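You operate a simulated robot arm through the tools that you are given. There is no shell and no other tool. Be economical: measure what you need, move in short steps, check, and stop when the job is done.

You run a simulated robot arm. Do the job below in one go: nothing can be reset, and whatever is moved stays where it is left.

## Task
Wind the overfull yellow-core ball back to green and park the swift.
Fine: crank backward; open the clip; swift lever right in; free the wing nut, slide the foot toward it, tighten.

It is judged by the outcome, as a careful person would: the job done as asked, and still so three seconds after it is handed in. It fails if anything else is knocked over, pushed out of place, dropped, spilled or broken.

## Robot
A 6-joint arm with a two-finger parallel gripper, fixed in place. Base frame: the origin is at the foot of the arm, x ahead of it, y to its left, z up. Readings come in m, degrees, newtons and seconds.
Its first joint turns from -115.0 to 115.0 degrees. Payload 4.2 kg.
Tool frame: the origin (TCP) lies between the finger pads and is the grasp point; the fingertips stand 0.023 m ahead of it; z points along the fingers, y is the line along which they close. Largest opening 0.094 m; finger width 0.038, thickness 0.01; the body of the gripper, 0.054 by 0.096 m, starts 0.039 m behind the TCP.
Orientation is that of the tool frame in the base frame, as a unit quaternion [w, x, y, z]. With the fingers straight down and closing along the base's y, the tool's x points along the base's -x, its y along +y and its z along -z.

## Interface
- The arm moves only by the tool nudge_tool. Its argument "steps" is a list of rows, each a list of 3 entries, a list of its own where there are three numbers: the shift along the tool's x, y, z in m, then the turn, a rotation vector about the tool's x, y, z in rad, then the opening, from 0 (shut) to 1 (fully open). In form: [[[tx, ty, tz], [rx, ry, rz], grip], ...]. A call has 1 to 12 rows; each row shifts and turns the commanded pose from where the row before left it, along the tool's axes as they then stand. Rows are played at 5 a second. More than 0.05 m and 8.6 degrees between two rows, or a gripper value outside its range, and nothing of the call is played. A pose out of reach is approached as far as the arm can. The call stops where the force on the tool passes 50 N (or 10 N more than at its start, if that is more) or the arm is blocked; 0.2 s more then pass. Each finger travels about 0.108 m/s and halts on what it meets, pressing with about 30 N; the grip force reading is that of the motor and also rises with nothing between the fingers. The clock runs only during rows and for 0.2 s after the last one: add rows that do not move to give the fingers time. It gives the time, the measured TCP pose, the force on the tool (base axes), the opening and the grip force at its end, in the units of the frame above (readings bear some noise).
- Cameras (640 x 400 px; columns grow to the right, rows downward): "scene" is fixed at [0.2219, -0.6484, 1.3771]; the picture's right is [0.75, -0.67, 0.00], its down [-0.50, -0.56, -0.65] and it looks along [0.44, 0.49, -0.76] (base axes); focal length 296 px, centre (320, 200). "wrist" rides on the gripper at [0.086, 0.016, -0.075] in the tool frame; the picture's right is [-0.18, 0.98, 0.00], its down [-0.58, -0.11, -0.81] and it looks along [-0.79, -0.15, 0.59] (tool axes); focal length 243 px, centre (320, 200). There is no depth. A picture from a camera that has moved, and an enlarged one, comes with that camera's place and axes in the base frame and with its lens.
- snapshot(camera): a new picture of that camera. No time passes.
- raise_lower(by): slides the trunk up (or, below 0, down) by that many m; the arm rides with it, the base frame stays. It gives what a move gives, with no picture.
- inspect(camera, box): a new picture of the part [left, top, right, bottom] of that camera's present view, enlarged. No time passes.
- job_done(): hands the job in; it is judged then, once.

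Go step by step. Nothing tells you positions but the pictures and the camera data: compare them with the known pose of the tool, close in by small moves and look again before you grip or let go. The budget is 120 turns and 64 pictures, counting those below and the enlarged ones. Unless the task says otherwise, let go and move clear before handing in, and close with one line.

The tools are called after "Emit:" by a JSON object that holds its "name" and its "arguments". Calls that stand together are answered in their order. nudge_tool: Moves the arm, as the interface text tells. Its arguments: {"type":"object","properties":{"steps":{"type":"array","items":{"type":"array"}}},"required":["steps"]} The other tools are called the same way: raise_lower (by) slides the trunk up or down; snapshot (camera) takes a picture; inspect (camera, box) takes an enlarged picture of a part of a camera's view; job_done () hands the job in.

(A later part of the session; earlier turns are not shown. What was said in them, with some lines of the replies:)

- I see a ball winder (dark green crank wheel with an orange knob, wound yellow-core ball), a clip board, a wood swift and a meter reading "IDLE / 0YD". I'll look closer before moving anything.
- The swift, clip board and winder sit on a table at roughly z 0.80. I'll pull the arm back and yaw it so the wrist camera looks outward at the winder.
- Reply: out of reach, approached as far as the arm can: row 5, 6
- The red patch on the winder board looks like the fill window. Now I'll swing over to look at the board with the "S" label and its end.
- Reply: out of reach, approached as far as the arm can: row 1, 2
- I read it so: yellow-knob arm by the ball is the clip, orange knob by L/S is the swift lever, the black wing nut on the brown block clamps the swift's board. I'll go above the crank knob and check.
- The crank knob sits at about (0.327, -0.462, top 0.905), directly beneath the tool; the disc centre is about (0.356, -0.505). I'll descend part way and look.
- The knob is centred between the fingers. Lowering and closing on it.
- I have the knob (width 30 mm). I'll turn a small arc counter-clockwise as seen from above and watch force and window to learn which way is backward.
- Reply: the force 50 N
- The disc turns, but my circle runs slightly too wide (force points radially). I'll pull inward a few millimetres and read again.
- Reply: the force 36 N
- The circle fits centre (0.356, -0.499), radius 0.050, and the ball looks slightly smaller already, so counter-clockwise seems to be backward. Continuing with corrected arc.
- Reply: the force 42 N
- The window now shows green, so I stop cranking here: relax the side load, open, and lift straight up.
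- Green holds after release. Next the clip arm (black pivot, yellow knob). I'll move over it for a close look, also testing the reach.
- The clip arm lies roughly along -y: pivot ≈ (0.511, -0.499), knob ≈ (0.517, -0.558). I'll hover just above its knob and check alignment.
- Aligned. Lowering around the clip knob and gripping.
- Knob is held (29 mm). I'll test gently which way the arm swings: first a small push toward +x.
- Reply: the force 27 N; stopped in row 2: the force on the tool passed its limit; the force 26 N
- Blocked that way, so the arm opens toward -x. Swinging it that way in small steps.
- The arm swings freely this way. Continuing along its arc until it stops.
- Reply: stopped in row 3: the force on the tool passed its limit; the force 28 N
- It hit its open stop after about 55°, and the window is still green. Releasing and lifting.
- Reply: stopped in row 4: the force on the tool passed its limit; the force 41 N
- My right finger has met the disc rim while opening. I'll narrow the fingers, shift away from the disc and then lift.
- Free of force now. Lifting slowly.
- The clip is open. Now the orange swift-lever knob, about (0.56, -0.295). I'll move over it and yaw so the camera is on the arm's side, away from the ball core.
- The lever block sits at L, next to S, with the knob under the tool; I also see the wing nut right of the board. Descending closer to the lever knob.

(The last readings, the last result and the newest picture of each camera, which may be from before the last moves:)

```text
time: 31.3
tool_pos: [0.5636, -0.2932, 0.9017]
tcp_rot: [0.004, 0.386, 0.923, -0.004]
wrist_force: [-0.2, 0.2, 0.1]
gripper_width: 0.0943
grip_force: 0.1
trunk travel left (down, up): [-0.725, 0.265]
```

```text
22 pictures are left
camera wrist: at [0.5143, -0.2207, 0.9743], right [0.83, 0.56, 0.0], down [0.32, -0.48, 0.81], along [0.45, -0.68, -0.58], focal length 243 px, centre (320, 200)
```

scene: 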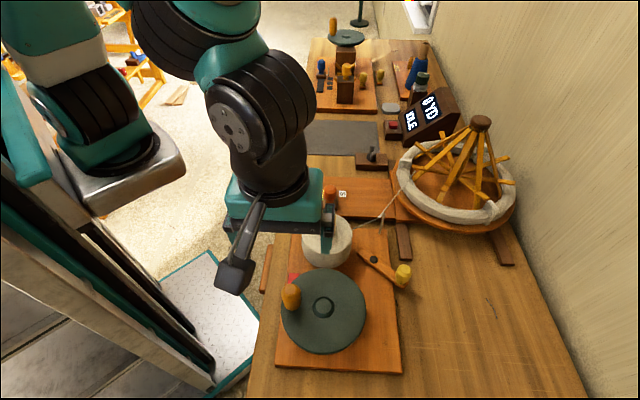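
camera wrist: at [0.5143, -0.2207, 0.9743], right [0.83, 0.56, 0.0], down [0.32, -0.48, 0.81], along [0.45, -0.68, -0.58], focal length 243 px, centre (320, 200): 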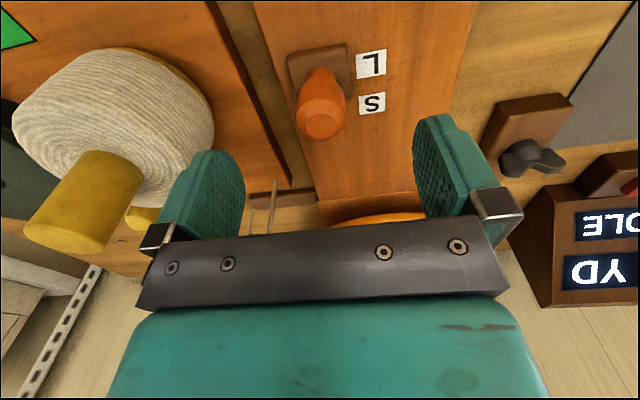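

Aligned with the lever knob (top ≈ 0.86). Lowering and gripping.

Emit:
{"name": "nudge_tool", "arguments": {"steps": [[[0, 0, 0.02], [0, 0, 0], 1], [[0, 0, 0.025], [0, 0, 0], 1], [[0, 0, 0], [0, 0, 0], 0.5], [[0, 0, 0], [0, 0, 0], 0.15], [[0, 0, 0], [0, 0, 0], 0.15]]}}

Emit:
{"name": "nudge_tool", "arguments": {"steps": [[[-0.005, 0, 0], [0, 0, 0], 0.15], [[-0.005, 0, 0], [0, 0, 0], 0.15], [[0, 0, 0], [0, 0, 0], 0.15]]}}

Emit:
{"name": "snapshot", "arguments": {"camera": "wrist"}}

```text
time: 32.5
tool_pos: [0.5642, -0.294, 0.8585]
tcp_rot: [0.005, 0.386, 0.922, -0.004]
wrist_force: [0.7, 0.5, -2.9]
gripper_width: 0.0318
grip_force: 44.4
trunk travel left (down, up): [-0.725, 0.265]
```

```text
time: 33.3
tool_pos: [0.571, -0.3018, 0.8584]
tcp_rot: [0.004, 0.386, 0.922, -0.003]
wrist_force: [-0.1, 1.2, -16.5]
gripper_width: 0.0316
grip_force: 45.0
trunk travel left (down, up): [-0.725, 0.265]
```

```text
21 pictures are left
camera wrist: at [0.5221, -0.2293, 0.9298], right [0.83, 0.56, 0.0], down [0.33, -0.48, 0.81], along [0.45, -0.67, -0.58], focal length 243 px, centre (320, 200)
```

wrist: 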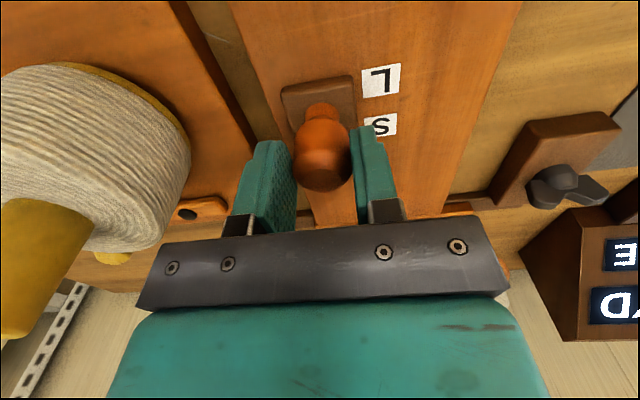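

The knob moves freely inward but dips (a tilting lever), so I follow with a slight downward arc.

Emit:
{"name": "nudge_tool", "arguments": {"steps": [[[-0.004, 0, 0.004], [0, 0, 0], 0.15], [[-0.004, 0, 0.002], [0, 0, 0], 0.15], [[-0.004, 0, 0.002], [0, 0, 0], 0.15], [[0, 0, 0], [0, 0, 0], 0.15]]}}

```text
time: 34.0
tool_pos: [0.5814, -0.3109, 0.8579]
tcp_rot: [0.012, 0.386, 0.922, -0.005]
wrist_force: [-3.2, -5.0, 31.3]
gripper_width: 0.0314
grip_force: 45.0
trunk travel left (down, up): [-0.725, 0.265]
stopped in row 3: the force on the tool passed its limit (the readings are from after the stop); the commanded pose is now the measured one
```

Emit:
{"name": "nudge_tool", "arguments": {"steps": [[[0, 0, -0.002], [0, 0, 0], 0.15], [[-0.006, 0, 0], [0, 0, 0], 0.15], [[0, 0, 0], [0, 0, 0], 0.15]]}}

Emit:
{"name": "snapshot", "arguments": {"camera": "wrist"}}

```text
time: 34.8
tool_pos: [0.584, -0.3146, 0.8569]
tcp_rot: [0.011, 0.387, 0.922, -0.004]
wrist_force: [-2.4, -1.5, 14.1]
gripper_width: 0.0316
grip_force: 45.1
trunk travel left (down, up): [-0.725, 0.265]
```

```text
20 pictures are left
camera wrist: at [0.5342, -0.2415, 0.9287], right [0.83, 0.56, 0.0], down [0.32, -0.48, 0.82], along [0.46, -0.68, -0.57], focal length 243 px, centre (320, 200)
```

wrist: 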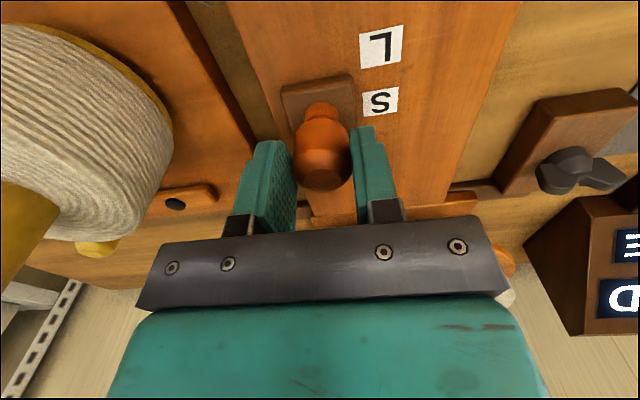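

It is a slide and the block is now at S. "Right in" means to the stop, so I keep pushing inward.

Emit:
{"name": "nudge_tool", "arguments": {"steps": [[[-0.006, 0, -0.001], [0, 0, 0], 0.15], [[-0.006, 0, 0], [0, 0, 0], 0.15], [[-0.006, 0, 0], [0, 0, 0], 0.15], [[-0.006, 0, 0], [0, 0, 0], 0.15], [[0, 0, 0], [0, 0, 0], 0.15]]}}

Emit:
{"name": "snapshot", "arguments": {"camera": "wrist"}}

```text
time: 36.0
tool_pos: [0.6008, -0.3317, 0.8565]
tcp_rot: [0.008, 0.386, 0.923, -0.004]
wrist_force: [-4.6, -1.5, -16.8]
gripper_width: 0.0312
grip_force: 44.8
trunk travel left (down, up): [-0.725, 0.265]
```

```text
19 pictures are left
camera wrist: at [0.5516, -0.2588, 0.9292], right [0.83, 0.56, 0.0], down [0.32, -0.48, 0.82], along [0.46, -0.68, -0.58], focal length 243 px, centre (320, 200)
```

wrist: 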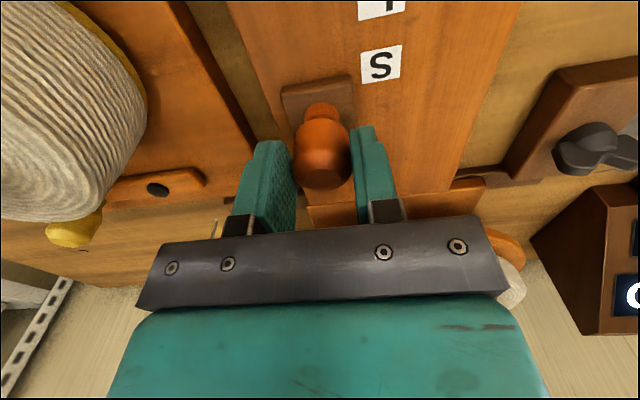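

Emit:
{"name": "nudge_tool", "arguments": {"steps": [[[-0.006, 0, 0], [0, 0, 0], 0.15], [[-0.006, 0, 0], [0, 0, 0], 0.15], [[-0.006, 0, 0], [0, 0, 0], 0.15], [[-0.006, 0, 0], [0, 0, 0], 0.15], [[-0.006, 0, 0], [0, 0, 0], 0.15], [[0, 0, 0], [0, 0, 0], 0.15]]}}

Emit:
{"name": "snapshot", "arguments": {"camera": "scene"}}

```text
time: 37.4
tool_pos: [0.622, -0.3519, 0.8581]
tcp_rot: [0.007, 0.386, 0.923, -0.003]
wrist_force: [-8.2, 7.9, -31.3]
gripper_width: 0.0317
grip_force: 45.1
trunk travel left (down, up): [-0.725, 0.265]
```

```text
18 pictures are left
```

scene: 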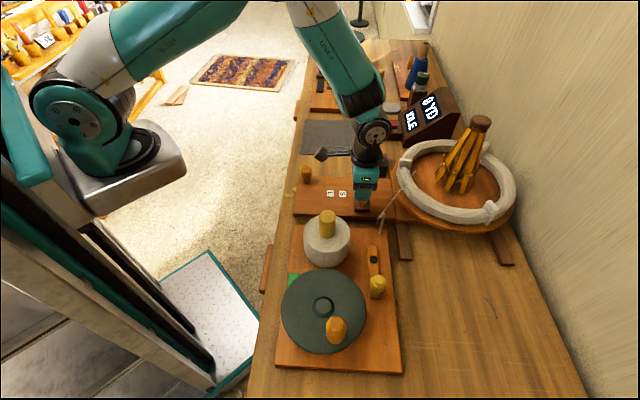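

The swift has folded. A little more to confirm the end stop, easing the vertical load.

Emit:
{"name": "nudge_tool", "arguments": {"steps": [[[-0.003, 0, 0.003], [0, 0, 0], 0.15], [[-0.005, 0, 0], [0, 0, 0], 0.15], [[-0.004, 0, 0], [0, 0, 0], 0.15], [[0, 0, 0], [0, 0, 0], 0.15]]}}

```text
time: 38.2
tool_pos: [0.6264, -0.3566, 0.857]
tcp_rot: [0.001, 0.384, 0.923, -0.001]
wrist_force: [-8.3, 14.8, 25.0]
gripper_width: 0.0318
grip_force: 45.2
trunk travel left (down, up): [-0.725, 0.265]
stopped in row 4: the force on the tool passed its limit (the readings are from after the stop); the commanded pose is now the measured one
```

End stop reached. Releasing and lifting.

Emit:
{"name": "nudge_tool", "arguments": {"steps": [[[0, 0, 0], [0, 0, 0], 0.4], [[0, 0, 0], [0, 0, 0], 0.7], [[0, 0, 0], [0, 0, 0], 0.7], [[0, 0, -0.03], [0, 0, 0], 0.7], [[0, 0, -0.05], [0, 0, 0], 0.7], [[0, 0, -0.05], [0, 0, 0], 1], [[0, 0, 0], [0, 0, 0], 1]]}}

Emit:
{"name": "snapshot", "arguments": {"camera": "wrist"}}

```text
time: 39.8
tool_pos: [0.626, -0.3575, 0.9858]
tcp_rot: [0.003, 0.385, 0.923, -0.002]
wrist_force: [-0.4, 0.1, 0.2]
gripper_width: 0.0941
grip_force: 0.2
trunk travel left (down, up): [-0.725, 0.265]
```

```text
17 pictures are left
camera wrist: at [0.5768, -0.2852, 1.0584], right [0.83, 0.56, 0.0], down [0.33, -0.49, 0.81], along [0.45, -0.67, -0.59], focal length 243 px, centre (320, 200)
```

wrist: 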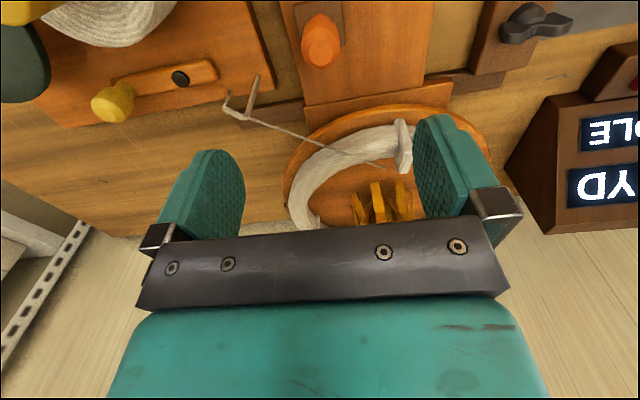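

The swift is folded. Next I'll go above the wing nut, at roughly (0.775, -0.252), for a close look.

Emit:
{"name": "nudge_tool", "arguments": {"steps": [[[-0.0074, 0.045, 0], [0, 0, 0], 1], [[-0.0074, 0.045, 0], [0, 0, 0], 1], [[-0.0074, 0.045, 0], [0, 0, 0], 1], [[-0.0074, 0.045, 0], [0, 0, 0], 1], [[0, 0, 0], [0, 0, 0], 1]]}}

Emit:
{"name": "snapshot", "arguments": {"camera": "wrist"}}

```text
time: 41.0
tool_pos: [0.7743, -0.2505, 0.9868]
tcp_rot: [0.002, 0.385, 0.923, -0.001]
wrist_force: [0.5, -0.9, 1.4]
gripper_width: 0.0941
grip_force: 0.0
trunk travel left (down, up): [-0.725, 0.265]
```

```text
16 pictures are left
camera wrist: at [0.7255, -0.1778, 1.0593], right [0.83, 0.56, 0.0], down [0.33, -0.49, 0.81], along [0.45, -0.67, -0.59], focal length 243 px, centre (320, 200)
```

wrist: 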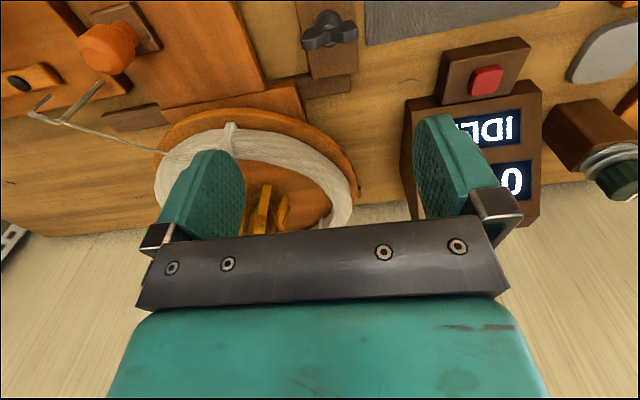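

Emit:
{"name": "inspect", "arguments": {"camera": "wrist", "box": [230, 0, 430, 125]}}

```text
3.20 times, centred on (330, 62) of wrist
camera zoom: at [0.7255, -0.1778, 1.0593], right [0.83, 0.56, 0.0], down [0.33, -0.49, 0.81], along [0.45, -0.67, -0.59], focal length 776 px, centre (288, 640)
```

zoom: 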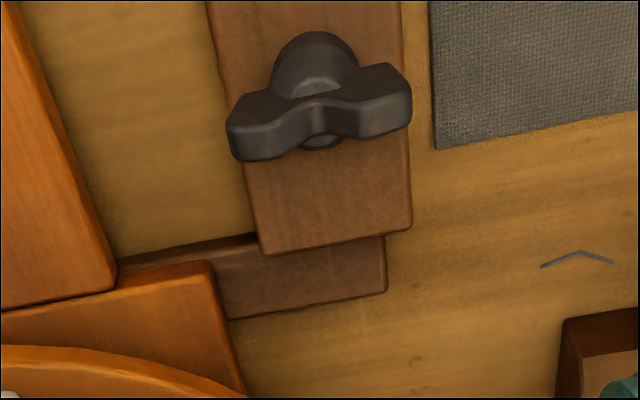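

The wing nut's bar lies at 45° (parallel to the table edge), centre ≈ (0.782, -0.2475). I'll yaw 90° so the fingers close across the bar, leaving room to turn counter-clockwise back toward the arm side.

Emit:
{"name": "nudge_tool", "arguments": {"steps": [[[-0.0035, 0.0078, 0], [0, 0, 0], 0.6], [[0, 0, 0], [0, 0, 0.1428], 0.6], [[0, 0, 0], [0, 0, 0.1428], 0.6], [[0, 0, 0], [0, 0, 0.1428], 0.6], [[0, 0, 0], [0, 0, 0.1428], 0.6], [[0, 0, 0], [0, 0, 0.1428], 0.6], [[0, 0, 0], [0, 0, 0.1428], 0.6], [[0, 0, 0], [0, 0, 0.1428], 0.6], [[0, 0, 0], [0, 0, 0.1428], 0.6], [[0, 0, 0], [0, 0, 0.1428], 0.6], [[0, 0, 0], [0, 0, 0.1428], 0.6], [[0, 0, 0], [0, 0, 0.1428], 0.6]]}}

Emit:
{"name": "nudge_tool", "arguments": {"steps": [[[0, 0, 0.04], [0, 0, 0], 0.6], [[0, 0, 0.04], [0, 0, 0], 0.6], [[0, 0, 0], [0, 0, 0], 0.6]]}}

Emit:
{"name": "snapshot", "arguments": {"camera": "wrist"}}

```text
time: 43.6
tool_pos: [0.7833, -0.2506, 0.9856]
tcp_rot: [0.003, 0.925, 0.379, 0.001]
wrist_force: [0.1, -0.4, -0.6]
gripper_width: 0.0566
grip_force: 0.1
trunk travel left (down, up): [-0.725, 0.265]
```

```text
time: 44.4
tool_pos: [0.7839, -0.2496, 0.9048]
tcp_rot: [0.004, 0.925, 0.381, 0.001]
wrist_force: [0.5, 0.7, -0.5]
gripper_width: 0.0565
grip_force: 0.1
trunk travel left (down, up): [-0.725, 0.265]
```

```text
14 pictures are left
camera wrist: at [0.8574, -0.2004, 0.9787], right [0.56, -0.83, 0.01], down [-0.49, -0.33, 0.81], along [-0.67, -0.46, -0.59], focal length 243 px, centre (320, 200)
```

wrist: 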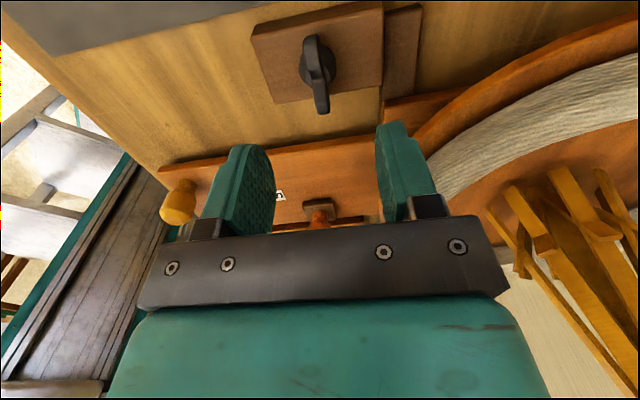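

The bar is centred and aligned between the fingers. Lowering to it and closing.

Emit:
{"name": "nudge_tool", "arguments": {"steps": [[[0, 0, 0.04], [0, 0, 0], 0.6], [[0, 0, 0.03], [0, 0, 0], 0.6], [[0, 0, 0.02], [0, 0, 0], 0.6], [[0, 0, 0], [0, 0, 0], 0.6]]}}

Emit:
{"name": "inspect", "arguments": {"camera": "wrist", "box": [220, 60, 460, 240]}}

```text
time: 45.4
tool_pos: [0.786, -0.2504, 0.8146]
tcp_rot: [0.004, 0.925, 0.381, 0.001]
wrist_force: [0.2, -0.2, 0.7]
gripper_width: 0.0561
grip_force: 0.0
trunk travel left (down, up): [-0.725, 0.265]
```

```text
2.22 times, centred on (340, 150) of wrist
camera zoom: at [0.8584, -0.2012, 0.8881], right [0.56, -0.83, 0.01], down [-0.49, -0.33, 0.81], along [-0.67, -0.46, -0.59], focal length 539 px, centre (276, 311)
```

zoom: 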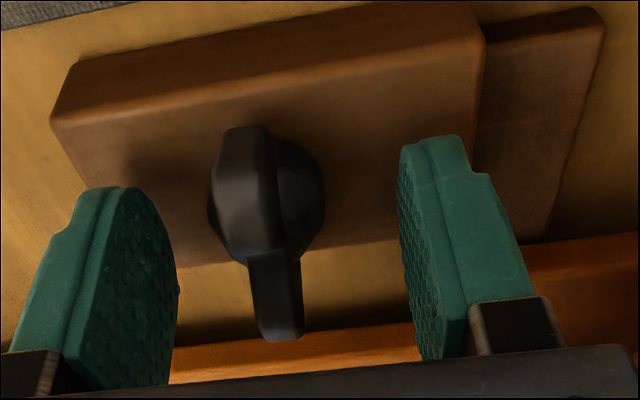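

Emit:
{"name": "nudge_tool", "arguments": {"steps": [[[0, -0.003, 0.007], [0, 0, 0], 0.6], [[0, 0, 0], [0, 0, 0], 0.3], [[0, 0, 0], [0, 0, 0], 0.02], [[0, 0, 0], [0, 0, 0], 0.02]]}}

```text
time: 46.4
tool_pos: [0.783, -0.2482, 0.8096]
tcp_rot: [0.004, 0.925, 0.38, 0.001]
wrist_force: [7.1, -1.7, 8.3]
gripper_width: 0.0265
grip_force: 45.2
trunk travel left (down, up): [-0.725, 0.265]
```

It closed on the round hub (26 mm) rather than the bar; I'll open a bit, rise about 8 mm and close on the bar itself.

Emit:
{"name": "nudge_tool", "arguments": {"steps": [[[0, 0, 0], [0, 0, 0], 0.5], [[0, 0, -0.009], [0, 0, 0], 0.5], [[0, 0, 0], [0, 0, 0], 0.1], [[0, 0, 0], [0, 0, 0], 0.02], [[0, 0, 0], [0, 0, 0], 0.02]]}}

Emit:
{"name": "inspect", "arguments": {"camera": "wrist", "box": [220, 60, 460, 240]}}

```text
time: 47.6
tool_pos: [0.7819, -0.2496, 0.8175]
tcp_rot: [0.003, 0.925, 0.38, 0.003]
wrist_force: [14.2, -12.0, -9.4]
gripper_width: 0.0265
grip_force: 44.8
trunk travel left (down, up): [-0.725, 0.265]
```

```text
2.22 times, centred on (340, 150) of wrist
camera zoom: at [0.8558, -0.2005, 0.8895], right [0.56, -0.83, 0.01], down [-0.49, -0.33, 0.81], along [-0.67, -0.45, -0.59], focal length 539 px, centre (276, 311)
```

zoom: 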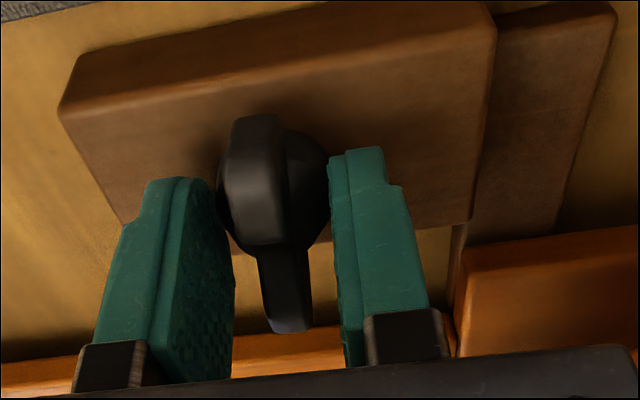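

The hub and bar are both inside the pads, so turning will engage the bar's ends. I'll turn counter-clockwise in steps to free it.

Emit:
{"name": "nudge_tool", "arguments": {"steps": [[[0, 0.002, 0.003], [0, 0, -0.12], 0.02], [[0, 0, 0], [0, 0, -0.14], 0.02], [[0, 0, 0], [0, 0, -0.14], 0.02], [[0, 0, 0], [0, 0, -0.14], 0.02], [[0, 0, 0], [0, 0, -0.14], 0.02], [[0, 0, 0], [0, 0, 0], 0.02]]}}

Emit:
{"name": "inspect", "arguments": {"camera": "wrist", "box": [220, 60, 460, 240]}}

```text
time: 49.0
tool_pos: [0.7831, -0.25, 0.8174]
tcp_rot: [0.004, 0.744, 0.668, 0.001]
wrist_force: [-1.8, -5.9, 29.1]
gripper_width: 0.0263
grip_force: 45.4
trunk travel left (down, up): [-0.725, 0.265]
```

```text
2.22 times, centred on (340, 150) of wrist
camera zoom: at [0.8089, -0.1658, 0.889], right [0.96, -0.29, 0.01], down [-0.18, -0.56, 0.81], along [-0.23, -0.78, -0.59], focal length 539 px, centre (276, 311)
```

zoom: 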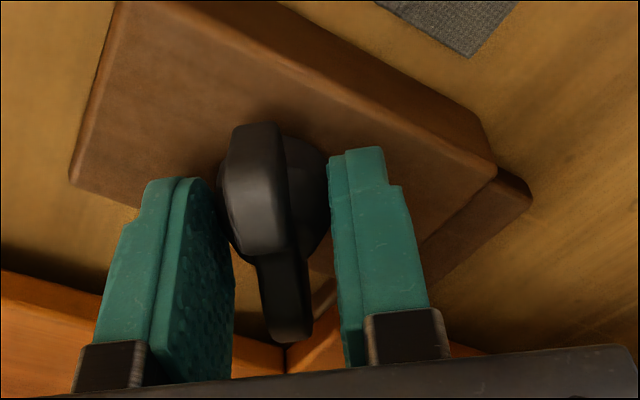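

The nut follows the gripper. Continuing counter-clockwise to about 90°.

Emit:
{"name": "nudge_tool", "arguments": {"steps": [[[0, 0, -0.002], [0, 0, -0.14], 0.02], [[0, 0, 0], [0, 0, -0.14], 0.02], [[0, 0, 0], [0, 0, -0.14], 0.02], [[0, 0, 0], [0, 0, -0.14], 0.02], [[0, 0, 0], [0, 0, -0.14], 0.02], [[0, 0, 0], [0, 0, -0.14], 0.02], [[0, 0, 0], [0, 0, -0.06], 0.02], [[0, 0, 0], [0, 0, 0], 0.02]]}}

Emit:
{"name": "inspect", "arguments": {"camera": "wrist", "box": [220, 60, 460, 240]}}

```text
time: 50.8
tool_pos: [0.7844, -0.2493, 0.8162]
tcp_rot: [0.003, 0.381, 0.925, -0.001]
wrist_force: [17.7, -7.2, 1.7]
gripper_width: 0.0266
grip_force: 45.0
trunk travel left (down, up): [-0.725, 0.265]
```

```text
2.22 times, centred on (340, 150) of wrist
camera zoom: at [0.7341, -0.1774, 0.8885], right [0.82, 0.57, 0.0], down [0.33, -0.48, 0.81], along [0.46, -0.67, -0.59], focal length 539 px, centre (276, 311)
```

zoom: 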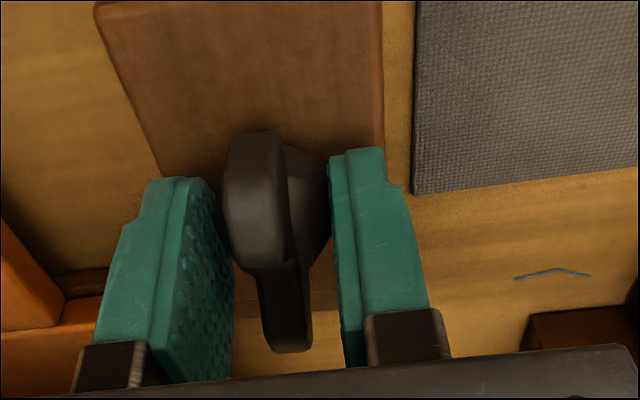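

Emit:
{"name": "nudge_tool", "arguments": {"steps": [[[0, 0, 0], [0, 0, -0.14], 0.02], [[0, 0, 0], [0, 0, -0.14], 0.02], [[0, 0, 0], [0, 0, -0.14], 0.02], [[0, 0, 0], [0, 0, 0], 0.02], [[0, 0, 0], [0, 0, 0], 0.5], [[0, 0, 0], [0, 0, 0], 0.6], [[0, 0, -0.03], [0, 0, 0], 0.6], [[0, 0, -0.05], [0, 0, 0], 0.6], [[0, 0, -0.05], [0, 0, 0], 1], [[0, 0, -0.03], [0, 0, 0], 1], [[0, 0, 0], [0, 0, 0], 1]]}}

Emit:
{"name": "snapshot", "arguments": {"camera": "wrist"}}

```text
time: 53.2
tool_pos: [0.7842, -0.2489, 0.9758]
tcp_rot: [0.001, 0.18, 0.984, -0.002]
wrist_force: [1.3, 0.0, -0.8]
gripper_width: 0.0942
grip_force: 0.0
trunk travel left (down, up): [-0.725, 0.265]
```

```text
9 pictures are left
camera wrist: at [0.7093, -0.2031, 1.0479], right [0.52, 0.85, 0.0], down [0.5, -0.3, 0.81], along [0.69, -0.42, -0.59], focal length 243 px, centre (320, 200)
```

wrist: 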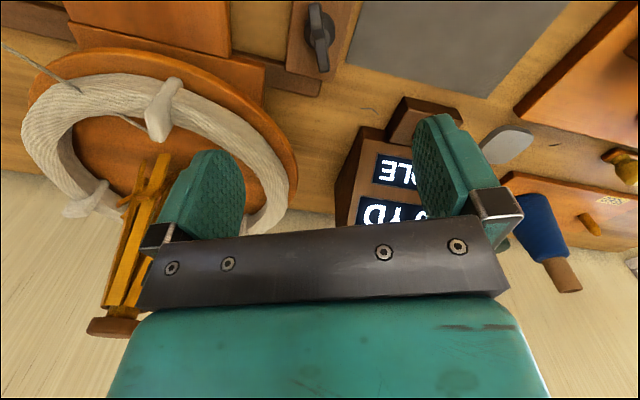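

The nut is turned well loose. Now the amber handle on the swift's board, about (0.564, -0.205): I'll move over it with the fingers closing along the slide direction.

Emit:
{"name": "nudge_tool", "arguments": {"steps": [[[0.0442, -0.0074, 0], [0, 0, 0], 1], [[0.0442, -0.0074, 0], [0, 0, 0], 1], [[0.0442, -0.0074, 0], [0, 0, 0], 1], [[0.0442, -0.0074, 0], [0, 0, 0], 1], [[0.0442, -0.0074, 0], [0, 0, 0], 1], [[0, 0, 0], [0, 0, 0.14], 1], [[0, 0, 0], [0, 0, 0.14], 1], [[0, 0, 0], [0, 0, 0.14], 1], [[0, 0, 0.04], [0, 0, 0], 1], [[0, 0, 0.03], [0, 0, 0], 1], [[0, 0, 0], [0, 0, 0], 1]]}}

Emit:
{"name": "snapshot", "arguments": {"camera": "wrist"}}

```text
time: 55.6
tool_pos: [0.5611, -0.2037, 0.9055]
tcp_rot: [0.002, 0.382, 0.924, -0.001]
wrist_force: [-1.0, -0.3, 0.3]
gripper_width: 0.0939
grip_force: 0.0
trunk travel left (down, up): [-0.725, 0.265]
```

```text
8 pictures are left
camera wrist: at [0.5127, -0.132, 0.9781], right [0.82, 0.57, 0.0], down [0.33, -0.48, 0.81], along [0.46, -0.67, -0.59], focal length 243 px, centre (320, 200)
```

wrist: 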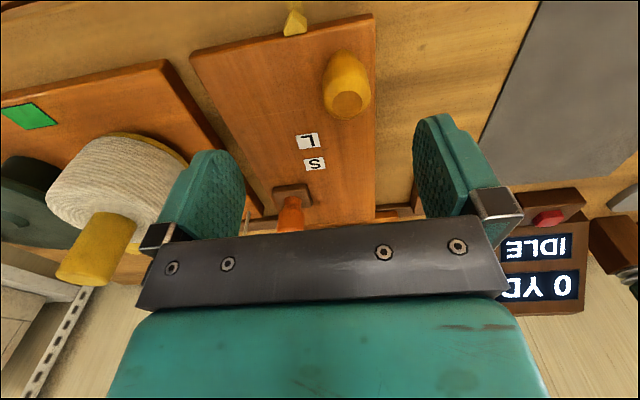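

The handle is slightly right of and nearer than the tool axis. Correcting, lowering and gripping.

Emit:
{"name": "nudge_tool", "arguments": {"steps": [[[0.006, 0.017, 0], [0, 0, 0], 1], [[0, 0, 0.025], [0, 0, 0], 1], [[0, 0, 0.022], [0, 0, 0], 1], [[0, 0, 0], [0, 0, 0], 0.5], [[0, 0, 0], [0, 0, 0], 0.15], [[0, 0, 0], [0, 0, 0], 0.15]]}}

```text
time: 57.0
tool_pos: [0.5705, -0.1901, 0.858]
tcp_rot: [0.003, 0.38, 0.925, 0.0]
wrist_force: [2.6, 1.3, -2.7]
gripper_width: 0.0316
grip_force: 45.0
trunk travel left (down, up): [-0.725, 0.265]
```

Handle held (31.6 mm). Sliding along the edge toward the wing nut, in small steps.

Emit:
{"name": "nudge_tool", "arguments": {"steps": [[[0, 0.005, 0], [0, 0, 0], 0.15], [[0, 0.005, 0], [0, 0, 0], 0.15], [[0, 0.005, 0], [0, 0, 0], 0.15], [[0, 0, 0], [0, 0, 0], 0.15]]}}

Emit:
{"name": "snapshot", "arguments": {"camera": "wrist"}}

```text
time: 58.0
tool_pos: [0.5826, -0.178, 0.8585]
tcp_rot: [0.003, 0.38, 0.925, -0.002]
wrist_force: [1.4, 0.3, -10.0]
gripper_width: 0.0315
grip_force: 44.7
trunk travel left (down, up): [-0.725, 0.265]
```

```text
7 pictures are left
camera wrist: at [0.5319, -0.1061, 0.9304], right [0.82, 0.57, 0.0], down [0.33, -0.48, 0.81], along [0.46, -0.67, -0.59], focal length 243 px, centre (320, 200)
```

wrist: 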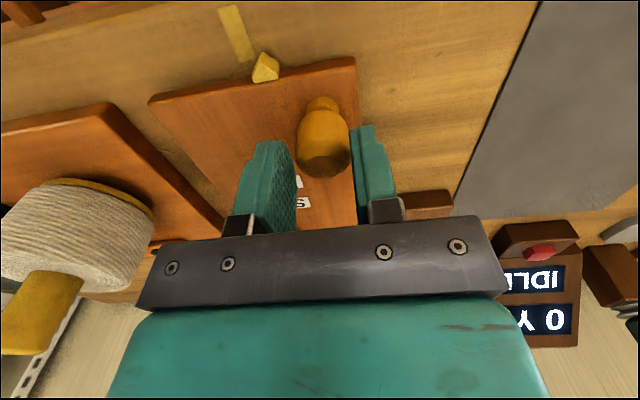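

The board slides freely; the yellow pointer leaves the tape mark. Continuing toward the nut until it meets its stop.

Emit:
{"name": "nudge_tool", "arguments": {"steps": [[[0, 0.004, 0.001], [0, 0, 0], 0.15], [[0, 0.004, 0], [0, 0, 0], 0.15], [[0, 0.004, 0], [0, 0, 0], 0.15], [[0, 0.004, 0], [0, 0, 0], 0.15], [[0, 0, 0], [0, 0, 0], 0.15]]}}

```text
time: 59.2
tool_pos: [0.5927, -0.1662, 0.8569]
tcp_rot: [0.003, 0.38, 0.925, -0.002]
wrist_force: [-3.8, 3.9, 6.6]
gripper_width: 0.0316
grip_force: 44.9
trunk travel left (down, up): [-0.725, 0.265]
```

Emit:
{"name": "nudge_tool", "arguments": {"steps": [[[0, 0.004, 0], [0, 0, 0], 0.15], [[0, 0.004, 0], [0, 0, 0], 0.15], [[0, 0.004, 0], [0, 0, 0], 0.15], [[0, 0.004, 0], [0, 0, 0], 0.15], [[0, 0, 0], [0, 0, 0], 0.15]]}}

Emit:
{"name": "snapshot", "arguments": {"camera": "wrist"}}

```text
time: 60.4
tool_pos: [0.6038, -0.1545, 0.8581]
tcp_rot: [0.003, 0.38, 0.925, -0.002]
wrist_force: [-2.2, 2.9, 11.1]
gripper_width: 0.0318
grip_force: 45.7
trunk travel left (down, up): [-0.725, 0.265]
```

```text
6 pictures are left
camera wrist: at [0.5546, -0.0832, 0.9302], right [0.82, 0.57, 0.0], down [0.33, -0.48, 0.81], along [0.46, -0.67, -0.59], focal length 243 px, centre (320, 200)
```

wrist: 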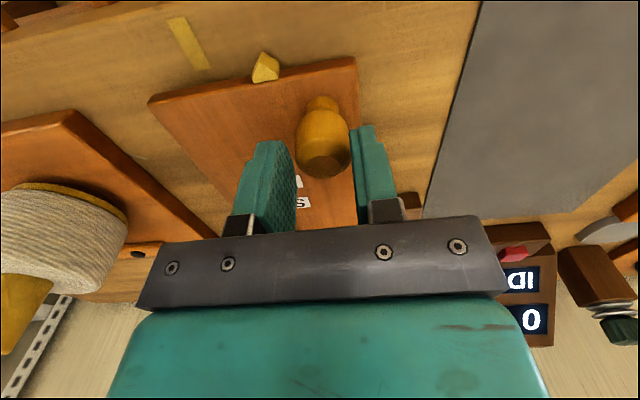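

Emit:
{"name": "nudge_tool", "arguments": {"steps": [[[0, 0.004, 0], [0, 0, 0], 0.15], [[0, 0.004, 0], [0, 0, 0], 0.15], [[0, 0.004, 0], [0, 0, 0], 0.15], [[0, 0, 0], [0, 0, 0], 0.15]]}}

Emit:
{"name": "inspect", "arguments": {"camera": "scene", "box": [280, 100, 520, 260]}}

```text
time: 61.3
tool_pos: [0.6074, -0.1527, 0.8573]
tcp_rot: [-0.002, 0.386, 0.922, -0.014]
wrist_force: [-14.0, -24.4, 14.8]
gripper_width: 0.0317
grip_force: 44.9
trunk travel left (down, up): [-0.725, 0.265]
stopped in row 4: the force on the tool passed its limit (the readings are from after the stop); the commanded pose is now the measured one
```

```text
2.50 times, centred on (400, 180) of scene
camera zoom: at [0.2219, -0.6484, 1.3771], right [0.75, -0.67, 0.0], down [-0.5, -0.56, -0.65], along [0.44, 0.49, -0.76], focal length 741 px, centre (120, 250)
```

zoom: 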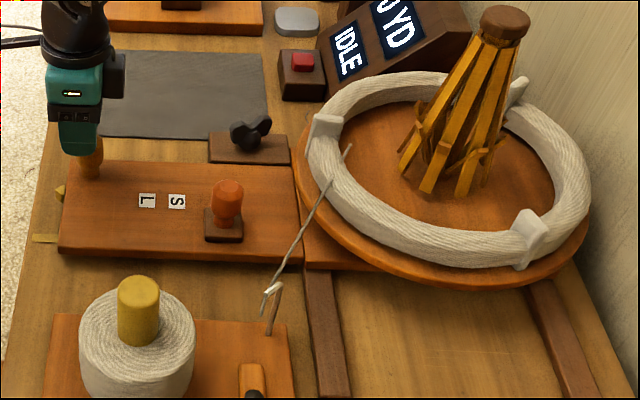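

The board has reached its stop beside the wing-nut block. Releasing the handle, lifting, and returning over the wing nut with the same finger angle as when I left it.

Emit:
{"name": "nudge_tool", "arguments": {"steps": [[[0, 0, 0], [0, 0, 0], 0.4], [[0, 0, 0], [0, 0, 0], 0.6], [[0, 0, 0], [0, 0, 0], 0.6], [[0, 0, -0.04], [0, 0, 0], 0.6], [[0, 0, -0.04], [0, 0, 0], 0.6], [[0, 0, -0.04], [-0.027, 0.007, 0], 0.6], [[-0.0385, 0.0118, 0], [0, 0, 0], 0.6], [[-0.0385, 0.0118, 0], [0, 0, 0], 0.6], [[-0.0385, 0.0118, 0], [0, 0, 0], 0.6], [[-0.0385, 0.0118, 0], [0, 0, 0], 0.6], [[-0.0385, 0.0118, 0], [0, 0, 0], 0.6], [[0, 0, 0], [0, 0, 0], 0.6]]}}

Emit:
{"name": "nudge_tool", "arguments": {"steps": [[[0, 0, 0], [0, 0, -0.14], 0.45], [[0, 0, 0], [0, 0, -0.14], 0.45], [[0, 0, 0], [0, 0, -0.14], 0.45], [[0, 0, 0], [0, 0, 0], 0.45]]}}

```text
time: 63.9
tool_pos: [0.7864, -0.2444, 0.9776]
tcp_rot: [-0.001, 0.384, 0.923, 0.004]
wrist_force: [0.7, -0.1, 0.3]
gripper_width: 0.0564
grip_force: 0.2
trunk travel left (down, up): [-0.725, 0.265]
```

```text
time: 64.9
tool_pos: [0.7872, -0.2434, 0.9763]
tcp_rot: [0.001, 0.182, 0.983, 0.004]
wrist_force: [0.1, -0.1, 0.6]
gripper_width: 0.0421
grip_force: 0.0
trunk travel left (down, up): [-0.725, 0.265]
```

Emit:
{"name": "nudge_tool", "arguments": {"steps": [[[0.0008, -0.006, 0.04], [0, 0, 0], 0.42], [[0, 0, 0.04], [0, 0, 0], 0.42], [[0, 0, 0.03], [0, 0, 0], 0.42], [[0, 0, 0], [0, 0, 0], 0.42]]}}

Emit:
{"name": "snapshot", "arguments": {"camera": "wrist"}}

```text
time: 65.9
tool_pos: [0.7854, -0.2478, 0.8683]
tcp_rot: [0.001, 0.183, 0.983, 0.005]
wrist_force: [-0.2, 0.1, 0.3]
gripper_width: 0.0394
grip_force: 0.1
trunk travel left (down, up): [-0.725, 0.265]
```

```text
4 pictures are left
camera wrist: at [0.7109, -0.2025, 0.9412], right [0.53, 0.85, 0.01], down [0.5, -0.32, 0.81], along [0.69, -0.42, -0.59], focal length 243 px, centre (320, 200)
```

wrist: 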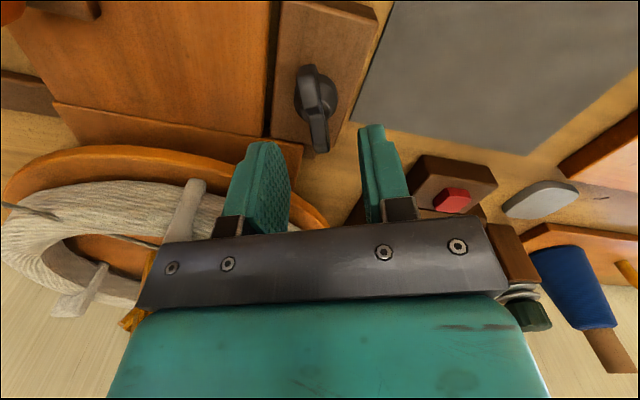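

The bar is still aligned between the fingers, and the skein clamp is about 4 cm clear of the gripper. Lowering and gripping the nut.

Emit:
{"name": "nudge_tool", "arguments": {"steps": [[[0, -0.001, 0.025], [0, 0, 0], 0.42], [[0, 0, 0.015], [0, 0, 0], 0.42], [[0, 0, 0.009], [0, 0, 0], 0.42], [[0, 0, 0], [0, 0, 0], 0.2], [[0, 0, 0], [0, 0, 0], 0.02], [[0, 0, 0], [0, 0, 0], 0.02]]}}

```text
time: 67.3
tool_pos: [0.7844, -0.2496, 0.818]
tcp_rot: [0.001, 0.184, 0.983, 0.004]
wrist_force: [-7.4, -16.9, 3.1]
gripper_width: 0.0265
grip_force: 44.5
trunk travel left (down, up): [-0.725, 0.265]
```

Gripped. Tightening clockwise in two runs.

Emit:
{"name": "nudge_tool", "arguments": {"steps": [[[0, -0.002, 0], [0, 0, 0.14], 0.02], [[0, 0, 0], [0, 0, 0.14], 0.02], [[0, 0, 0], [0, 0, 0.14], 0.02], [[0, 0, 0], [0, 0, 0.14], 0.02], [[0, 0, 0], [0, 0, 0.14], 0.02], [[0, 0, 0], [0, 0, 0.14], 0.02], [[0, 0, 0], [0, 0, 0.14], 0.02], [[0, 0, 0], [0, 0, 0], 0.02]]}}

Emit:
{"name": "nudge_tool", "arguments": {"steps": [[[0, 0, 0], [0, 0, 0.14], 0.02], [[0, 0, 0], [0, 0, 0.14], 0.02], [[0, 0, 0], [0, 0, 0.14], 0.02], [[0, 0, 0], [0, 0, 0.14], 0.02], [[0, 0, 0], [0, 0, 0.14], 0.02], [[0, 0, 0], [0, 0, 0.14], 0.02], [[0, 0, 0], [0, 0, 0.14], 0.02], [[0, 0, 0], [0, 0, 0.08], 0.02], [[0, 0, 0], [0, 0, 0], 0.02]]}}

Emit:
{"name": "inspect", "arguments": {"camera": "wrist", "box": [220, 60, 460, 240]}}

```text
time: 69.1
tool_pos: [0.7836, -0.2495, 0.8181]
tcp_rot: [-0.001, 0.624, 0.781, 0.004]
wrist_force: [-9.3, -7.4, 14.9]
gripper_width: 0.0265
grip_force: 45.3
trunk travel left (down, up): [-0.725, 0.265]
```

```text
time: 71.1
tool_pos: [0.7835, -0.2491, 0.8187]
tcp_rot: [-0.003, 0.934, 0.358, 0.002]
wrist_force: [-14.1, 1.5, 13.2]
gripper_width: 0.0264
grip_force: 45.1
trunk travel left (down, up): [-0.725, 0.265]
```

```text
2.22 times, centred on (340, 150) of wrist
camera zoom: at [0.8588, -0.2046, 0.8919], right [0.52, -0.85, 0.0], down [-0.51, -0.31, 0.8], along [-0.69, -0.42, -0.6], focal length 539 px, centre (276, 311)
```

zoom: 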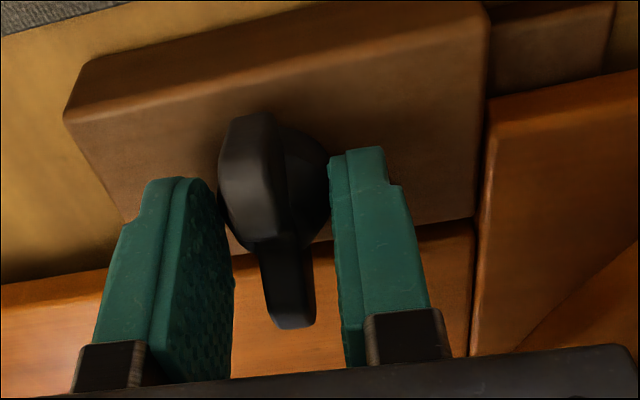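

The nut is back at its tight angle. One small extra turn to snug it, then release and lift.

Emit:
{"name": "nudge_tool", "arguments": {"steps": [[[0, 0, 0], [0, 0, 0.12], 0.02], [[0, 0, 0], [0, 0, 0], 0.02], [[0, 0, 0], [0, 0, 0], 0.3], [[0, 0, 0], [0, 0, 0], 0.42], [[0, 0, 0], [0, 0, 0], 0.42], [[0, 0, -0.03], [0, 0, 0], 0.42], [[0, 0, -0.05], [0, 0, 0], 0.42], [[0, 0, -0.05], [0, 0, 0], 0.42], [[0, 0, -0.04], [0, 0, 0], 0.42], [[0, 0, 0], [0, 0, 0], 0.42]]}}

Emit:
{"name": "snapshot", "arguments": {"camera": "wrist"}}

```text
time: 73.3
tool_pos: [0.7834, -0.2508, 0.987]
tcp_rot: [-0.004, 0.953, 0.303, 0.003]
wrist_force: [-0.6, 0.8, 0.4]
gripper_width: 0.0395
grip_force: 0.1
trunk travel left (down, up): [-0.725, 0.265]
```

```text
2 pictures are left
camera wrist: at [0.8644, -0.2153, 1.0605], right [0.42, -0.91, -0.01], down [-0.54, -0.25, 0.8], along [-0.73, -0.33, -0.6], focal length 243 px, centre (320, 200)
```

wrist: 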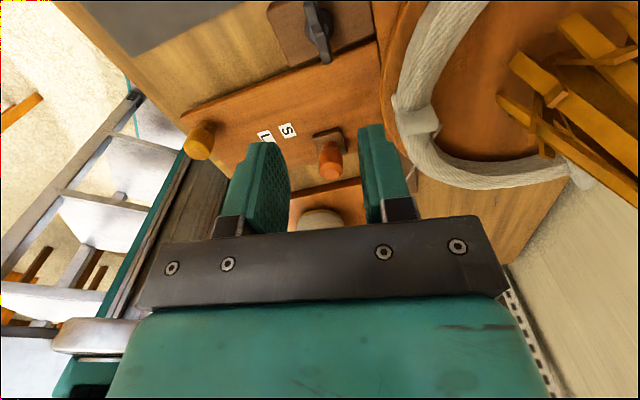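

The nut is tight and the board sits against the block. Retreating clear for a final look.

Emit:
{"name": "nudge_tool", "arguments": {"steps": [[[0, 0, -0.04], [0, 0, 0], 0.5], [[-0.021, -0.0394, -0.01], [0, 0, 0], 0.5], [[-0.021, -0.0394, -0.01], [0, 0, 0], 0.5], [[-0.021, -0.0394, -0.01], [0, 0, 0], 0.5], [[-0.021, -0.0394, -0.01], [0, 0, 0], 0.5], [[-0.021, -0.0394, -0.01], [0, 0, 0], 0.5], [[0, 0, 0], [0, 0, 0], 0.5]]}}

Emit:
{"name": "inspect", "arguments": {"camera": "scene", "box": [250, 90, 530, 370]}}

```text
time: 74.9
tool_pos: [0.5851, -0.1514, 1.078]
tcp_rot: [-0.004, 0.953, 0.303, 0.002]
wrist_force: [0.1, 0.1, 0.0]
gripper_width: 0.0472
grip_force: 0.1
trunk travel left (down, up): [-0.725, 0.265]
```

```text
1.43 times, centred on (390, 230) of scene
camera zoom: at [0.2219, -0.6484, 1.3771], right [0.75, -0.67, 0.0], down [-0.5, -0.56, -0.65], along [0.44, 0.49, -0.76], focal length 424 px, centre (220, 157)
```

zoom: 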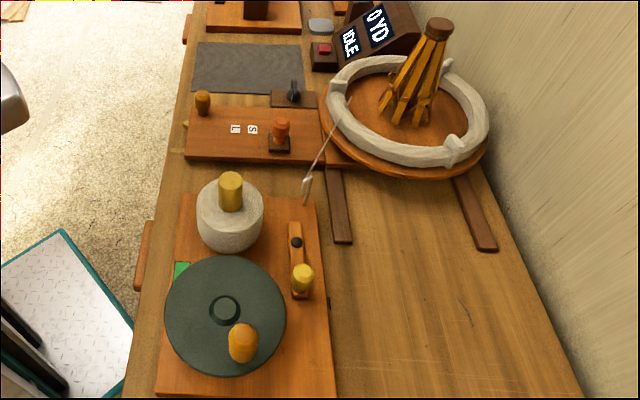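

The final picture shows a green window, the clip open, the lever fully in, the swift folded, the board up against the block and the nut tight. The arm is clear, so I'm handing it in.

Emit:
{"name": "job_done", "arguments": {}}

```text
The job is handed in.
```

The yellow-core ball is wound back to green and the clip is open. The swift is parked: lever right in, foot slid up to the wing nut, and the nut tightened.
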